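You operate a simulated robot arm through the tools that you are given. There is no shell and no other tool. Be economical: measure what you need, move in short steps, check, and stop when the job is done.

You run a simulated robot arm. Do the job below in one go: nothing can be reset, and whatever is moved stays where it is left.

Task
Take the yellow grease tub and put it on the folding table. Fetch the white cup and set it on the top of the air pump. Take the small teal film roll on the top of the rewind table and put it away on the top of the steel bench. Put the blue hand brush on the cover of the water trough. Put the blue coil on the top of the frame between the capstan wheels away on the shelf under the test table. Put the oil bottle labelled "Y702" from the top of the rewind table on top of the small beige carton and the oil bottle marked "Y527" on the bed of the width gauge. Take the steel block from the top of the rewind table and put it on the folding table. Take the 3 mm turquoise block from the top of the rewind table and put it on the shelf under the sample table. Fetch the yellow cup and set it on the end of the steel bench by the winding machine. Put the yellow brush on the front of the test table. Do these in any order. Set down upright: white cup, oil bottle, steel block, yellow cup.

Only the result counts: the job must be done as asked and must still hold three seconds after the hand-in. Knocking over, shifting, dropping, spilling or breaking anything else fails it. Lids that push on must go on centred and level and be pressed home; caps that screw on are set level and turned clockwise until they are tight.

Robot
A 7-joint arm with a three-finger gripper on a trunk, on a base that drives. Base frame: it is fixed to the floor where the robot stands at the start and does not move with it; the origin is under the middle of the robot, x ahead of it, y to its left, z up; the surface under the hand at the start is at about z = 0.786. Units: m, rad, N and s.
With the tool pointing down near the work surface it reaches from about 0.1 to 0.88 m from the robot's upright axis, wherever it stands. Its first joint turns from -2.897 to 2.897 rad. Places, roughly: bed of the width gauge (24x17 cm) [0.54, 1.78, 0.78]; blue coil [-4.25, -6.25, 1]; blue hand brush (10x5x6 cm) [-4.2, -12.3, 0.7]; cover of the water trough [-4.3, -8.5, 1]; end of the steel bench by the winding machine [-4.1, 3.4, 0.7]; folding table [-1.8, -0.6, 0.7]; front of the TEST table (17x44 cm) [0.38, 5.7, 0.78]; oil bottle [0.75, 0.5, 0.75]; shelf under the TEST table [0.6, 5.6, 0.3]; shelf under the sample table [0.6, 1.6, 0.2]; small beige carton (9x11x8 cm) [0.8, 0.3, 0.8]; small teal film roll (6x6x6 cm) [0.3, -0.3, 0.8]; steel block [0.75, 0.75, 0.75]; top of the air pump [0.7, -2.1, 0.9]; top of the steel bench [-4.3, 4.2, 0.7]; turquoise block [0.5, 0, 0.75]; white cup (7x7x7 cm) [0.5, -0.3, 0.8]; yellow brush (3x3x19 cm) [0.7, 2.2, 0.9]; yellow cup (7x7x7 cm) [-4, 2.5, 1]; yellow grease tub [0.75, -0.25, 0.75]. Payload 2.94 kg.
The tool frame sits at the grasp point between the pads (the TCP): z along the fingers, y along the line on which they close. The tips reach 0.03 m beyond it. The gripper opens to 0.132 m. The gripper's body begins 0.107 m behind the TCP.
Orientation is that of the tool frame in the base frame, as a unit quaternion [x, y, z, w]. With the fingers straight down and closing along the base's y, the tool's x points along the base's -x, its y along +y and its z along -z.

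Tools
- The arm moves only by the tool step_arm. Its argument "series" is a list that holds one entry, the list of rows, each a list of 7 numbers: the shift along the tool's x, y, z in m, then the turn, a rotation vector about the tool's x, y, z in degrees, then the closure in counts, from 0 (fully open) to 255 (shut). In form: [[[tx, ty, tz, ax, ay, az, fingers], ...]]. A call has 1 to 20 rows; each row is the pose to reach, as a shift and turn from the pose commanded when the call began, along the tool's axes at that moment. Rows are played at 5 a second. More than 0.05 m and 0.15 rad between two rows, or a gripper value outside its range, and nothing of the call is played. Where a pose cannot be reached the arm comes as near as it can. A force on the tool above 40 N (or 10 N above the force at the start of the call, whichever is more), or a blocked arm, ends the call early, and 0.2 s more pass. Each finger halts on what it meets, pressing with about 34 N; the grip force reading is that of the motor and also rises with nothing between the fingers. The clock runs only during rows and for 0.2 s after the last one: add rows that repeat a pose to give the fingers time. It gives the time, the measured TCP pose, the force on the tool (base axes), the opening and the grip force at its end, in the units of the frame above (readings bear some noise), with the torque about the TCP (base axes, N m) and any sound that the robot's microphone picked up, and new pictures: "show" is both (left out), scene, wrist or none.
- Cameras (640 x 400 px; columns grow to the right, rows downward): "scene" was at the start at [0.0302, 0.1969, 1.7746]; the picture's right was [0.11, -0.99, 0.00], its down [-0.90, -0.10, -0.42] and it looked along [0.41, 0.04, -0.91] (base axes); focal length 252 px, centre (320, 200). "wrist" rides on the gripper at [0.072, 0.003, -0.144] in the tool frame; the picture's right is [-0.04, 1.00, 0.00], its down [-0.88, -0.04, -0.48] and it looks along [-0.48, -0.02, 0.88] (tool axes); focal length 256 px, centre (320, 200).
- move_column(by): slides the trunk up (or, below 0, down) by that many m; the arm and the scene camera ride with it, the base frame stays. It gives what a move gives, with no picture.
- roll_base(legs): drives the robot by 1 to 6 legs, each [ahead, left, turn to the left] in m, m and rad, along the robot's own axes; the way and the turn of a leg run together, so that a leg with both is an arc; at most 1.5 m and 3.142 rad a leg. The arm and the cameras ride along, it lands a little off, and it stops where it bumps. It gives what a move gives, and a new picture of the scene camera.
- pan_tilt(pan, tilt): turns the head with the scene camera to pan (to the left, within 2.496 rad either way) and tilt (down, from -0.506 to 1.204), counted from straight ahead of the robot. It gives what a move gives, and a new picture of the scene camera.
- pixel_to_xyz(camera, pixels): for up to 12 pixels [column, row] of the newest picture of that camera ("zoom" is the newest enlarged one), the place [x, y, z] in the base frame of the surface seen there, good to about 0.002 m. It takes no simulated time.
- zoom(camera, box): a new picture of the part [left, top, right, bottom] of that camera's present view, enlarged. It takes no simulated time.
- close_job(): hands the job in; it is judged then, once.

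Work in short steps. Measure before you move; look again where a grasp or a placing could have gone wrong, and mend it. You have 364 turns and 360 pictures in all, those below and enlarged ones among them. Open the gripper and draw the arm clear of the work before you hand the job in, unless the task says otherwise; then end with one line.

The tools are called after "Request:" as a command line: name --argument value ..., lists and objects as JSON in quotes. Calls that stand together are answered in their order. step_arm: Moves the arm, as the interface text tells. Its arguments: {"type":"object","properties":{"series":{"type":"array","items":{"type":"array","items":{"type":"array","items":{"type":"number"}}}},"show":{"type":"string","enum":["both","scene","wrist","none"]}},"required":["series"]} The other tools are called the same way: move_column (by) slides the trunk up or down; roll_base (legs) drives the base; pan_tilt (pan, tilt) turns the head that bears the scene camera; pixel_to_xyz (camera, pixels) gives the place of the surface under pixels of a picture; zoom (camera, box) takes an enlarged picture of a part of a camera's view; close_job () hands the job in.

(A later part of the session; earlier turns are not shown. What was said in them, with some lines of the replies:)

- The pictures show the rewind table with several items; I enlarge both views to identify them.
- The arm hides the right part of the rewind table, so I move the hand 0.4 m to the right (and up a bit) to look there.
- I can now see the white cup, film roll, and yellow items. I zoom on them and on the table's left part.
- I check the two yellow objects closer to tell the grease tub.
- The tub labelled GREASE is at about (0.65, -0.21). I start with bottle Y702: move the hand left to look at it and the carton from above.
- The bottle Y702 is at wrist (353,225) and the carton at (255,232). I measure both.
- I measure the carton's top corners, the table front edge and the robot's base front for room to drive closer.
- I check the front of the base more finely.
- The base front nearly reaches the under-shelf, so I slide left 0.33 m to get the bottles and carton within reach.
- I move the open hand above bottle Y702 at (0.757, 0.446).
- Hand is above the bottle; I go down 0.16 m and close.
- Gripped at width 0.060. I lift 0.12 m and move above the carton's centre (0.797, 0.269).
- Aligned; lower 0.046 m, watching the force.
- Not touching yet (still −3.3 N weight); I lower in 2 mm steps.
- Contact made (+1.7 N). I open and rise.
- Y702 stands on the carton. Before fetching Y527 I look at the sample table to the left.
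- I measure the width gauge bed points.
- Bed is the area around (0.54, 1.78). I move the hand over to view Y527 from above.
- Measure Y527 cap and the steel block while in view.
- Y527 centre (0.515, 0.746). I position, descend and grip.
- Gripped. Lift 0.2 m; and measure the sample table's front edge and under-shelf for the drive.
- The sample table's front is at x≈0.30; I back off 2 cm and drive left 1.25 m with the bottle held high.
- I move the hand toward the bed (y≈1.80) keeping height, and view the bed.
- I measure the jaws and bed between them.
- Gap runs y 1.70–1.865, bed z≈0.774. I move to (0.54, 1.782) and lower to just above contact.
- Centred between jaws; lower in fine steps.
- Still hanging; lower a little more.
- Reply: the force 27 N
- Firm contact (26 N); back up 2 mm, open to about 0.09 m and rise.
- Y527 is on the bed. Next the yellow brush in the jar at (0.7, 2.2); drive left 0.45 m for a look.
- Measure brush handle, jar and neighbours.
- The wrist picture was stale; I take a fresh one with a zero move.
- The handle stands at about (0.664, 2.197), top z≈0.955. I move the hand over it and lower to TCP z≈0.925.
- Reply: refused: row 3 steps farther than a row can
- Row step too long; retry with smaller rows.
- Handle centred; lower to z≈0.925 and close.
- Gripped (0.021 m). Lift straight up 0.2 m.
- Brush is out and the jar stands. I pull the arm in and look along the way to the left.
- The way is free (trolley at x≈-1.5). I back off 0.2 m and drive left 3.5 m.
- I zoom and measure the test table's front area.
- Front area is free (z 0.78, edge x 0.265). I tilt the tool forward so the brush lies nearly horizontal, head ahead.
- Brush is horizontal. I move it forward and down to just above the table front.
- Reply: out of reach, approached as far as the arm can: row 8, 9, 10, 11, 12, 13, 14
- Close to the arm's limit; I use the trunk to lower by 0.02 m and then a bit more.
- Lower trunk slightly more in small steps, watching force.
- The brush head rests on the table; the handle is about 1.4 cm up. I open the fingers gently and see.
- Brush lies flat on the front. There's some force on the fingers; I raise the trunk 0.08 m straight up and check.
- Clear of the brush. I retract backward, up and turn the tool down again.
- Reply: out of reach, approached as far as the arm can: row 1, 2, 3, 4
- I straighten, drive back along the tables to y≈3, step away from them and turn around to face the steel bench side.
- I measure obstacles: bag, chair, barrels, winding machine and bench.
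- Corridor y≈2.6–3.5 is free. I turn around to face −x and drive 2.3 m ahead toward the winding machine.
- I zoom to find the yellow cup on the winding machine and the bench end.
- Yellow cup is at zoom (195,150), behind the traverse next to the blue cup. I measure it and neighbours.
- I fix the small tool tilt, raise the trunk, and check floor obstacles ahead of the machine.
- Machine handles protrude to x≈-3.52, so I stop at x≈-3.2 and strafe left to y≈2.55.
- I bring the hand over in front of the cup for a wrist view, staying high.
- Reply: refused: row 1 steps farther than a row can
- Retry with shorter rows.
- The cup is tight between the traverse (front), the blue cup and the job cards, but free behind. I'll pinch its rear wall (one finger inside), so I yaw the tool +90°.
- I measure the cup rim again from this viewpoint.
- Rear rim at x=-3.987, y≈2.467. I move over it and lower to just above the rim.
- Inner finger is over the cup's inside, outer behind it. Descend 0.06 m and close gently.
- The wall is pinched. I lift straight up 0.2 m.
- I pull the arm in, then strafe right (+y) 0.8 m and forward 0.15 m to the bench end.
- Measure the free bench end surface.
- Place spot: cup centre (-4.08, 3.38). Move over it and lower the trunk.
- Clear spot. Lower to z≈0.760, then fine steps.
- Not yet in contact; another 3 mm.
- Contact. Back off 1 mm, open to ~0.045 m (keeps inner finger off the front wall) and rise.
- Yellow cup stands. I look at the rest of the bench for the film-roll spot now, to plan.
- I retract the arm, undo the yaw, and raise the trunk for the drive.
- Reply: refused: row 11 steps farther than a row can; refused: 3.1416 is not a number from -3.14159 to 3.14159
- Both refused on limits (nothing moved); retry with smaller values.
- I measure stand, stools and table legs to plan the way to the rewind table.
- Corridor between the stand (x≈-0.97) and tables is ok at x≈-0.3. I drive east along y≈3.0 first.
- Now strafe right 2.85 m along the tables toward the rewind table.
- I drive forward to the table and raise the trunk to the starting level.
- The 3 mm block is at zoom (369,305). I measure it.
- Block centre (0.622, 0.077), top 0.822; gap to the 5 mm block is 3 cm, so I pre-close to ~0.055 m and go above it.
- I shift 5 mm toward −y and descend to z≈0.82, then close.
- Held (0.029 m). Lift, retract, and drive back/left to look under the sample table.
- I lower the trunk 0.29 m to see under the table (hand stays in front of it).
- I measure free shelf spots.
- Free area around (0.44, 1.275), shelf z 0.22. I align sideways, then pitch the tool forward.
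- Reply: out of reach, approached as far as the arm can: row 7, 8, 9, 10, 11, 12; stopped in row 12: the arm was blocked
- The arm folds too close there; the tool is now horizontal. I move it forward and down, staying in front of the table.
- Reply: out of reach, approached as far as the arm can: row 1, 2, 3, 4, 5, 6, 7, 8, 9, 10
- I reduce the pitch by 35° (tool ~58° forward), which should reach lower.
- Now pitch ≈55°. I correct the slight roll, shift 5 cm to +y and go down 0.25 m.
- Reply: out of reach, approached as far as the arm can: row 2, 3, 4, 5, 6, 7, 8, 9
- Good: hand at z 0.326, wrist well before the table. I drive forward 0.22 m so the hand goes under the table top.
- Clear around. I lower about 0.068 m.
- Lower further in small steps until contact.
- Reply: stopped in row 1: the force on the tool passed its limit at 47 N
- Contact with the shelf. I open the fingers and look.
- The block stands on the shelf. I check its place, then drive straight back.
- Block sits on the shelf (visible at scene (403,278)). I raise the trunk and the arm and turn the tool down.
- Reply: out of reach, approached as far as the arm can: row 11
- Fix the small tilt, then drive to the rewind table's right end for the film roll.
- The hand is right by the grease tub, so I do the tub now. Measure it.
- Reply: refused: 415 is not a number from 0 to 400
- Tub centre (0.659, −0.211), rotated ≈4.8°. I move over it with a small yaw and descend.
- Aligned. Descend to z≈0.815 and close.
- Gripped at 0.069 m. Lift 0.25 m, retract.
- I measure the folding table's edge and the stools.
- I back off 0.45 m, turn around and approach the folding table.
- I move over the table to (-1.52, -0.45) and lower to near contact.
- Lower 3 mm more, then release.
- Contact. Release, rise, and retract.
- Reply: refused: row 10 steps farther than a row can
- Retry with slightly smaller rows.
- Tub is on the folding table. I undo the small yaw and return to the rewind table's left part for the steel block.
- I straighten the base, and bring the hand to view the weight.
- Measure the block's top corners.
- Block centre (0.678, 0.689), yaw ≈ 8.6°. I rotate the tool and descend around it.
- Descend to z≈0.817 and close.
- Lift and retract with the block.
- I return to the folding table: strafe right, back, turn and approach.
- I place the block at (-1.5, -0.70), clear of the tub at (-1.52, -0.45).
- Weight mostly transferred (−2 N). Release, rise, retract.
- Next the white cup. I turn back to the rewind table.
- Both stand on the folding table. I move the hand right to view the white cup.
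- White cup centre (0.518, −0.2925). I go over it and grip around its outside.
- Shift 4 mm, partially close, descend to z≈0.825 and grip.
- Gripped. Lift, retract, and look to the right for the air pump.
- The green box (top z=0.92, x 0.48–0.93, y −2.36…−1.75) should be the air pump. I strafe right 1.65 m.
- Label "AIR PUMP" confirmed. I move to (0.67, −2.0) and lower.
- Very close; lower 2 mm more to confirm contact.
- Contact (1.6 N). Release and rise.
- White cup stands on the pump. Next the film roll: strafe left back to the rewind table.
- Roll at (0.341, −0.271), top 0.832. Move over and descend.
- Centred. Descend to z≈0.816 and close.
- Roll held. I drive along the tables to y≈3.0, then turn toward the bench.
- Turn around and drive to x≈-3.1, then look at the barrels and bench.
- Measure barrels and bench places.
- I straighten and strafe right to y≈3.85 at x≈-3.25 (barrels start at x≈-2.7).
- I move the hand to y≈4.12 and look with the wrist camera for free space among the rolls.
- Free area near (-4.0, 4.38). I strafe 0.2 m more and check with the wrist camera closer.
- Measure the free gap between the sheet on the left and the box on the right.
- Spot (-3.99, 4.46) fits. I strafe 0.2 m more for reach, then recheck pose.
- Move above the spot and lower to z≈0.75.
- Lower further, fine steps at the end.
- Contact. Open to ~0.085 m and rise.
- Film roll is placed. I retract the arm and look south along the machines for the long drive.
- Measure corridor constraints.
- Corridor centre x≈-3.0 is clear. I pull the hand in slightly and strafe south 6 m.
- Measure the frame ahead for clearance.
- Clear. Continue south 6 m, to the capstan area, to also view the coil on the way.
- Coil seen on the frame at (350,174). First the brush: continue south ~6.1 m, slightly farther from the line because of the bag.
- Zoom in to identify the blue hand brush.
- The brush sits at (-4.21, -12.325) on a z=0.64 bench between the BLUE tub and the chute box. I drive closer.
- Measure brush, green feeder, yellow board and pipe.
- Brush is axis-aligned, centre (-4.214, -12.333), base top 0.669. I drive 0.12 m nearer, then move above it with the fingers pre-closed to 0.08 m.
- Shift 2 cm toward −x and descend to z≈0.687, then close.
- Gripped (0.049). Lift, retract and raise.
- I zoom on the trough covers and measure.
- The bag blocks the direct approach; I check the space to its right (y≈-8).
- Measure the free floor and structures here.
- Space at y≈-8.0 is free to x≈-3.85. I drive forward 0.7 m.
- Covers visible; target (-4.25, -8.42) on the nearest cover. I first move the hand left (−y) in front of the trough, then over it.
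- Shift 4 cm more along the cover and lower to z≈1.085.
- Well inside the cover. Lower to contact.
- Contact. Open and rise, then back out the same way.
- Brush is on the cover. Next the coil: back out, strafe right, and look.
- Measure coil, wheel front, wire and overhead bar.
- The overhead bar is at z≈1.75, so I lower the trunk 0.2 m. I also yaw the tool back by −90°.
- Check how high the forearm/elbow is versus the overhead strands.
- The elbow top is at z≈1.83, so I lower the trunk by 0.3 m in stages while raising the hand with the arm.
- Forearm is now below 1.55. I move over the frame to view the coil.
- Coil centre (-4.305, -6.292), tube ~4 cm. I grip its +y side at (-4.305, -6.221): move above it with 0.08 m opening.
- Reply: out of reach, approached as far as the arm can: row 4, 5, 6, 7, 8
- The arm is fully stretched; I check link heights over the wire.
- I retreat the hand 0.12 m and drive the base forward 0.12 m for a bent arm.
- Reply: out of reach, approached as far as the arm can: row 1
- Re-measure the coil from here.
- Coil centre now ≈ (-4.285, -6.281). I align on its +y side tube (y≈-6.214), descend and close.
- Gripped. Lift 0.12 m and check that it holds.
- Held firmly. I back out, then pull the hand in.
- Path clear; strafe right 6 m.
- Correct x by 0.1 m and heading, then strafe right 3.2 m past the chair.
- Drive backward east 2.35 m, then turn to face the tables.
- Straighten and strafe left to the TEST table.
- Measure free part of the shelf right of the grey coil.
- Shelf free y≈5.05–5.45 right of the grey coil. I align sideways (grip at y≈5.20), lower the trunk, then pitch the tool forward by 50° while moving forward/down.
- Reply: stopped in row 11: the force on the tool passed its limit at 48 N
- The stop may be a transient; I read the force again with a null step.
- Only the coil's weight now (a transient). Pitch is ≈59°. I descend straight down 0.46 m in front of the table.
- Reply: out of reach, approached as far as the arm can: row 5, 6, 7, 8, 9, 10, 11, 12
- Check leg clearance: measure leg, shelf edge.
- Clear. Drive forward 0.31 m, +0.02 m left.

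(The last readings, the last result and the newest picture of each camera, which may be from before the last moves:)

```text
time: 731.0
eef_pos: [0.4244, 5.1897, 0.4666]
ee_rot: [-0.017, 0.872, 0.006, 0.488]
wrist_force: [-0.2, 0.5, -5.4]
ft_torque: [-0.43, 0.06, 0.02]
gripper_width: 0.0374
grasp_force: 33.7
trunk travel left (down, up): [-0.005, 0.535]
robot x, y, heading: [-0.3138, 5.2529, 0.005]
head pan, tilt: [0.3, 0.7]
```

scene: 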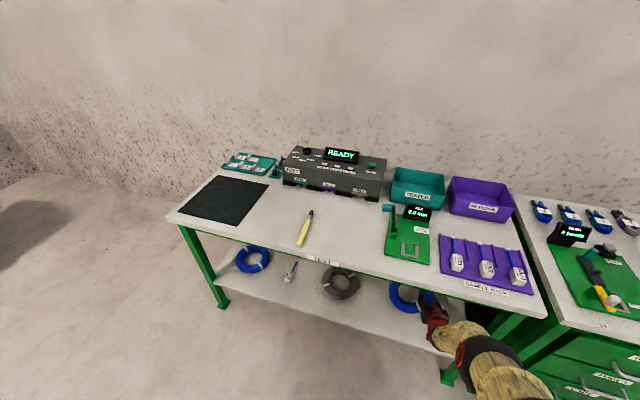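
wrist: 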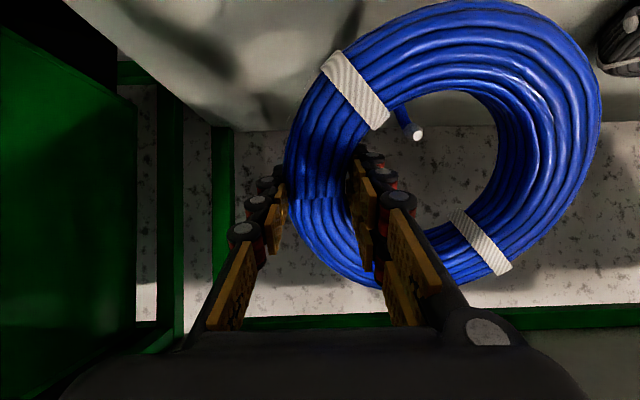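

Lower 0.06 m, then reduce the pitch by ~18° so the coil lies flatter.

Request:
step_arm --series '[[[0.017, 0, 0.01, 0, 0, 0, 220], [0.034, 0, 0.021, 0, 0, 0, 220], [0.051, 0, 0.031, 0, 0, 0, 220], [0.051, 0, 0.031, 0, 6, 0, 220], [0.051, 0, 0.031, 0, 12, 0, 220], [0.051, 0, 0.031, 0, 18, 0, 220], [0.051, 0, 0.031, 0, 18, 0, 220]]]'

```text
time: 732.6
eef_pos: [0.4247, 5.1891, 0.4076]
ee_rot: [-0.018, 0.938, 0.004, 0.346]
wrist_force: [0.6, 0.0, -5.8]
ft_torque: [-0.42, 0.06, 0.0]
gripper_width: 0.0378
grasp_force: 34.5
trunk travel left (down, up): [-0.005, 0.535]
robot x, y, heading: [-0.3132, 5.2557, 0.004]
head pan, tilt: [0.3, 0.7]
```

scene: 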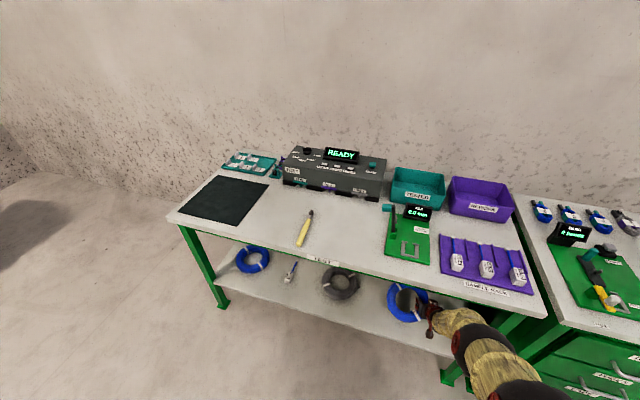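
wrist: 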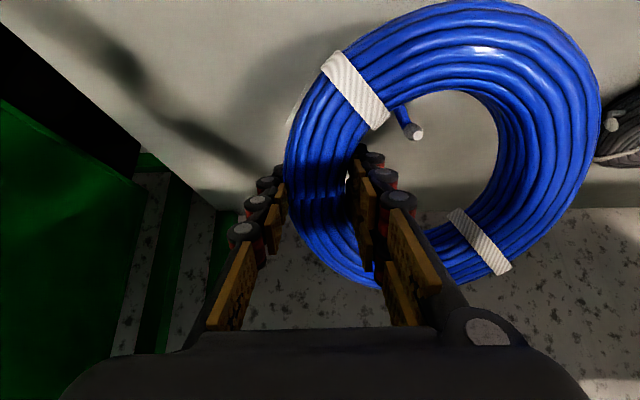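

Pitch now ≈40°. I move 3 cm forward and lower 4 cm.

Request:
step_arm --series '[[[0.001, 0, 0.015, 0, 0, 0, 220], [0.002, 0, 0.033, 0, 0, 0, 220], [0.003, 0, 0.05, 0, 0, 0, 220], [0.003, 0, 0.05, 0, 0, 0, 220]]]' --show "wrist"

```text
time: 733.6
eef_pos: [0.4568, 5.1896, 0.3695]
ee_rot: [-0.018, 0.938, 0.004, 0.347]
wrist_force: [1.1, -0.8, -1.5]
ft_torque: [-0.22, 0.1, -0.04]
gripper_width: 0.0377
grasp_force: 34.3
trunk travel left (down, up): [-0.005, 0.535]
robot x, y, heading: [-0.3144, 5.2529, -0.001]
head pan, tilt: [0.3, 0.7]
```

wrist: 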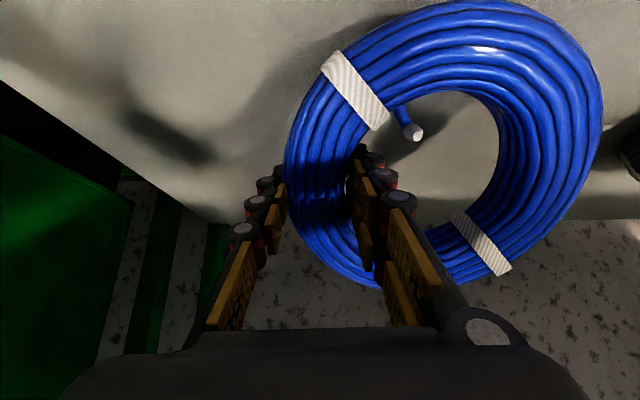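

Touching now. I open the fingers slowly so the coil drops flat forward.

Request:
step_arm --series '[[[0.001, 0, 0.001, 0, 0, 0, 210], [0.001, 0, 0.001, 0, 0, 0, 190], [0.001, 0, 0.001, 0, 0, 0, 170], [0.001, 0, 0.001, 0, 0, 0, 130], [0.001, 0, 0.001, 0, 0, 0, 110], [0.001, 0, 0.001, 0, 0, 0, 110], [0.001, 0, 0.001, 0, 0, 0, 110]]]'

```text
time: 735.2
eef_pos: [0.4554, 5.1896, 0.3675]
ee_rot: [-0.018, 0.938, 0.004, 0.346]
wrist_force: [0.3, 0.4, 0.7]
ft_torque: [-0.01, 0.01, 0.01]
gripper_width: 0.0752
grasp_force: 0.0
trunk travel left (down, up): [-0.005, 0.535]
robot x, y, heading: [-0.3125, 5.2516, 0.005]
head pan, tilt: [0.3, 0.7]
```

scene: 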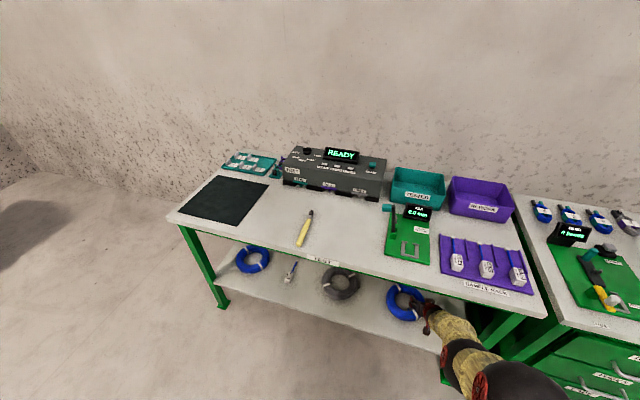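
wrist: 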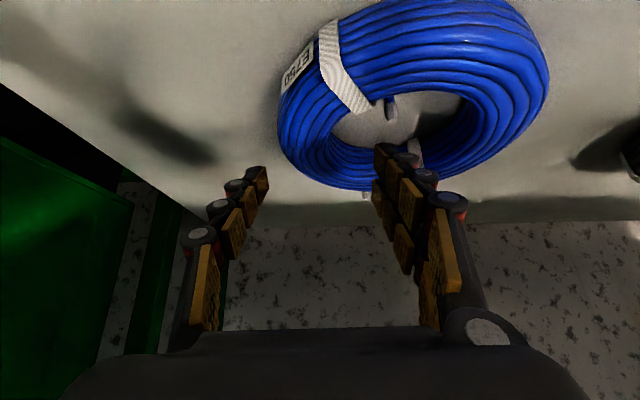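

Coil lies flat on the shelf. I lift the hand 3 cm and drive straight back.

Request:
step_arm --series '[[[-0.0195, 0, -0.0228, 0, 0, 0, 110], [-0.0195, 0, -0.0228, 0, 0, 0, 110]]]' --show "none"

Request:
roll_base --legs '[[-0.45, 0, 0]]'

Request:
zoom --camera "scene" --box '[200, 140, 520, 340]'

```text
time: 735.8
eef_pos: [0.4568, 5.1905, 0.3975]
ee_rot: [-0.018, 0.938, 0.004, 0.347]
wrist_force: [0.2, -1.0, 0.6]
ft_torque: [0.06, -0.04, -0.02]
gripper_width: 0.075
grasp_force: 0.1
trunk travel left (down, up): [-0.005, 0.535]
robot x, y, heading: [-0.3122, 5.2516, -0.004]
head pan, tilt: [0.3, 0.7]
```

```text
time: 738.5
eef_pos: [0.0157, 5.1868, 0.396]
ee_rot: [-0.016, 0.938, 0.003, 0.347]
wrist_force: [0.1, -0.2, 0.0]
ft_torque: [-0.02, 0.04, 0.0]
gripper_width: 0.075
grasp_force: 0.0
trunk travel left (down, up): [-0.005, 0.535]
robot x, y, heading: [-0.7496, 5.2528, -0.001]
head pan, tilt: [0.3, 0.7]
```

scene: 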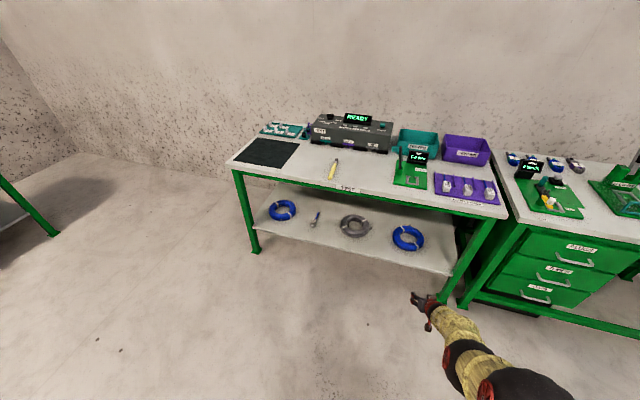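

```text
2.00 times, centred on (360, 240) of scene
```

zoom: 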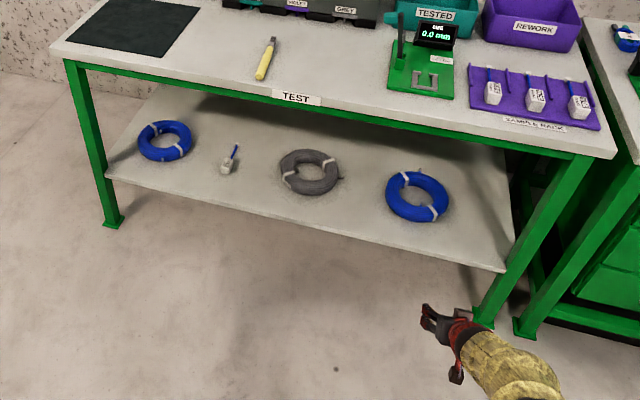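

Everything is in place; the coil lies on the TEST shelf. I open the gripper fully and draw the arm up clear of the table before handing in.

Request:
step_arm --series '[[[-0.02, 0, -0.025, 0, 0, 0, 50], [-0.04, 0, -0.05, 0, 0, 0, 0], [-0.06, 0, -0.08, 0, 0, 0, 0], [-0.06, 0, -0.08, 0, 0, 0, 0]]]' --show "none"

Request:
close_job

```text
time: 739.5
eef_pos: [0.0064, 5.1852, 0.4969]
ee_rot: [-0.016, 0.938, 0.003, 0.347]
wrist_force: [-0.4, -0.3, -0.1]
ft_torque: [0.01, -0.01, -0.02]
gripper_width: 0.1318
grasp_force: 0.0
trunk travel left (down, up): [-0.005, 0.535]
robot x, y, heading: [-0.755, 5.2532, -0.003]
head pan, tilt: [0.3, 0.7]
```

```text
The job is handed in.
```

All eleven items were moved to the places you asked for, and the job is handed in; no result came back from the judging.
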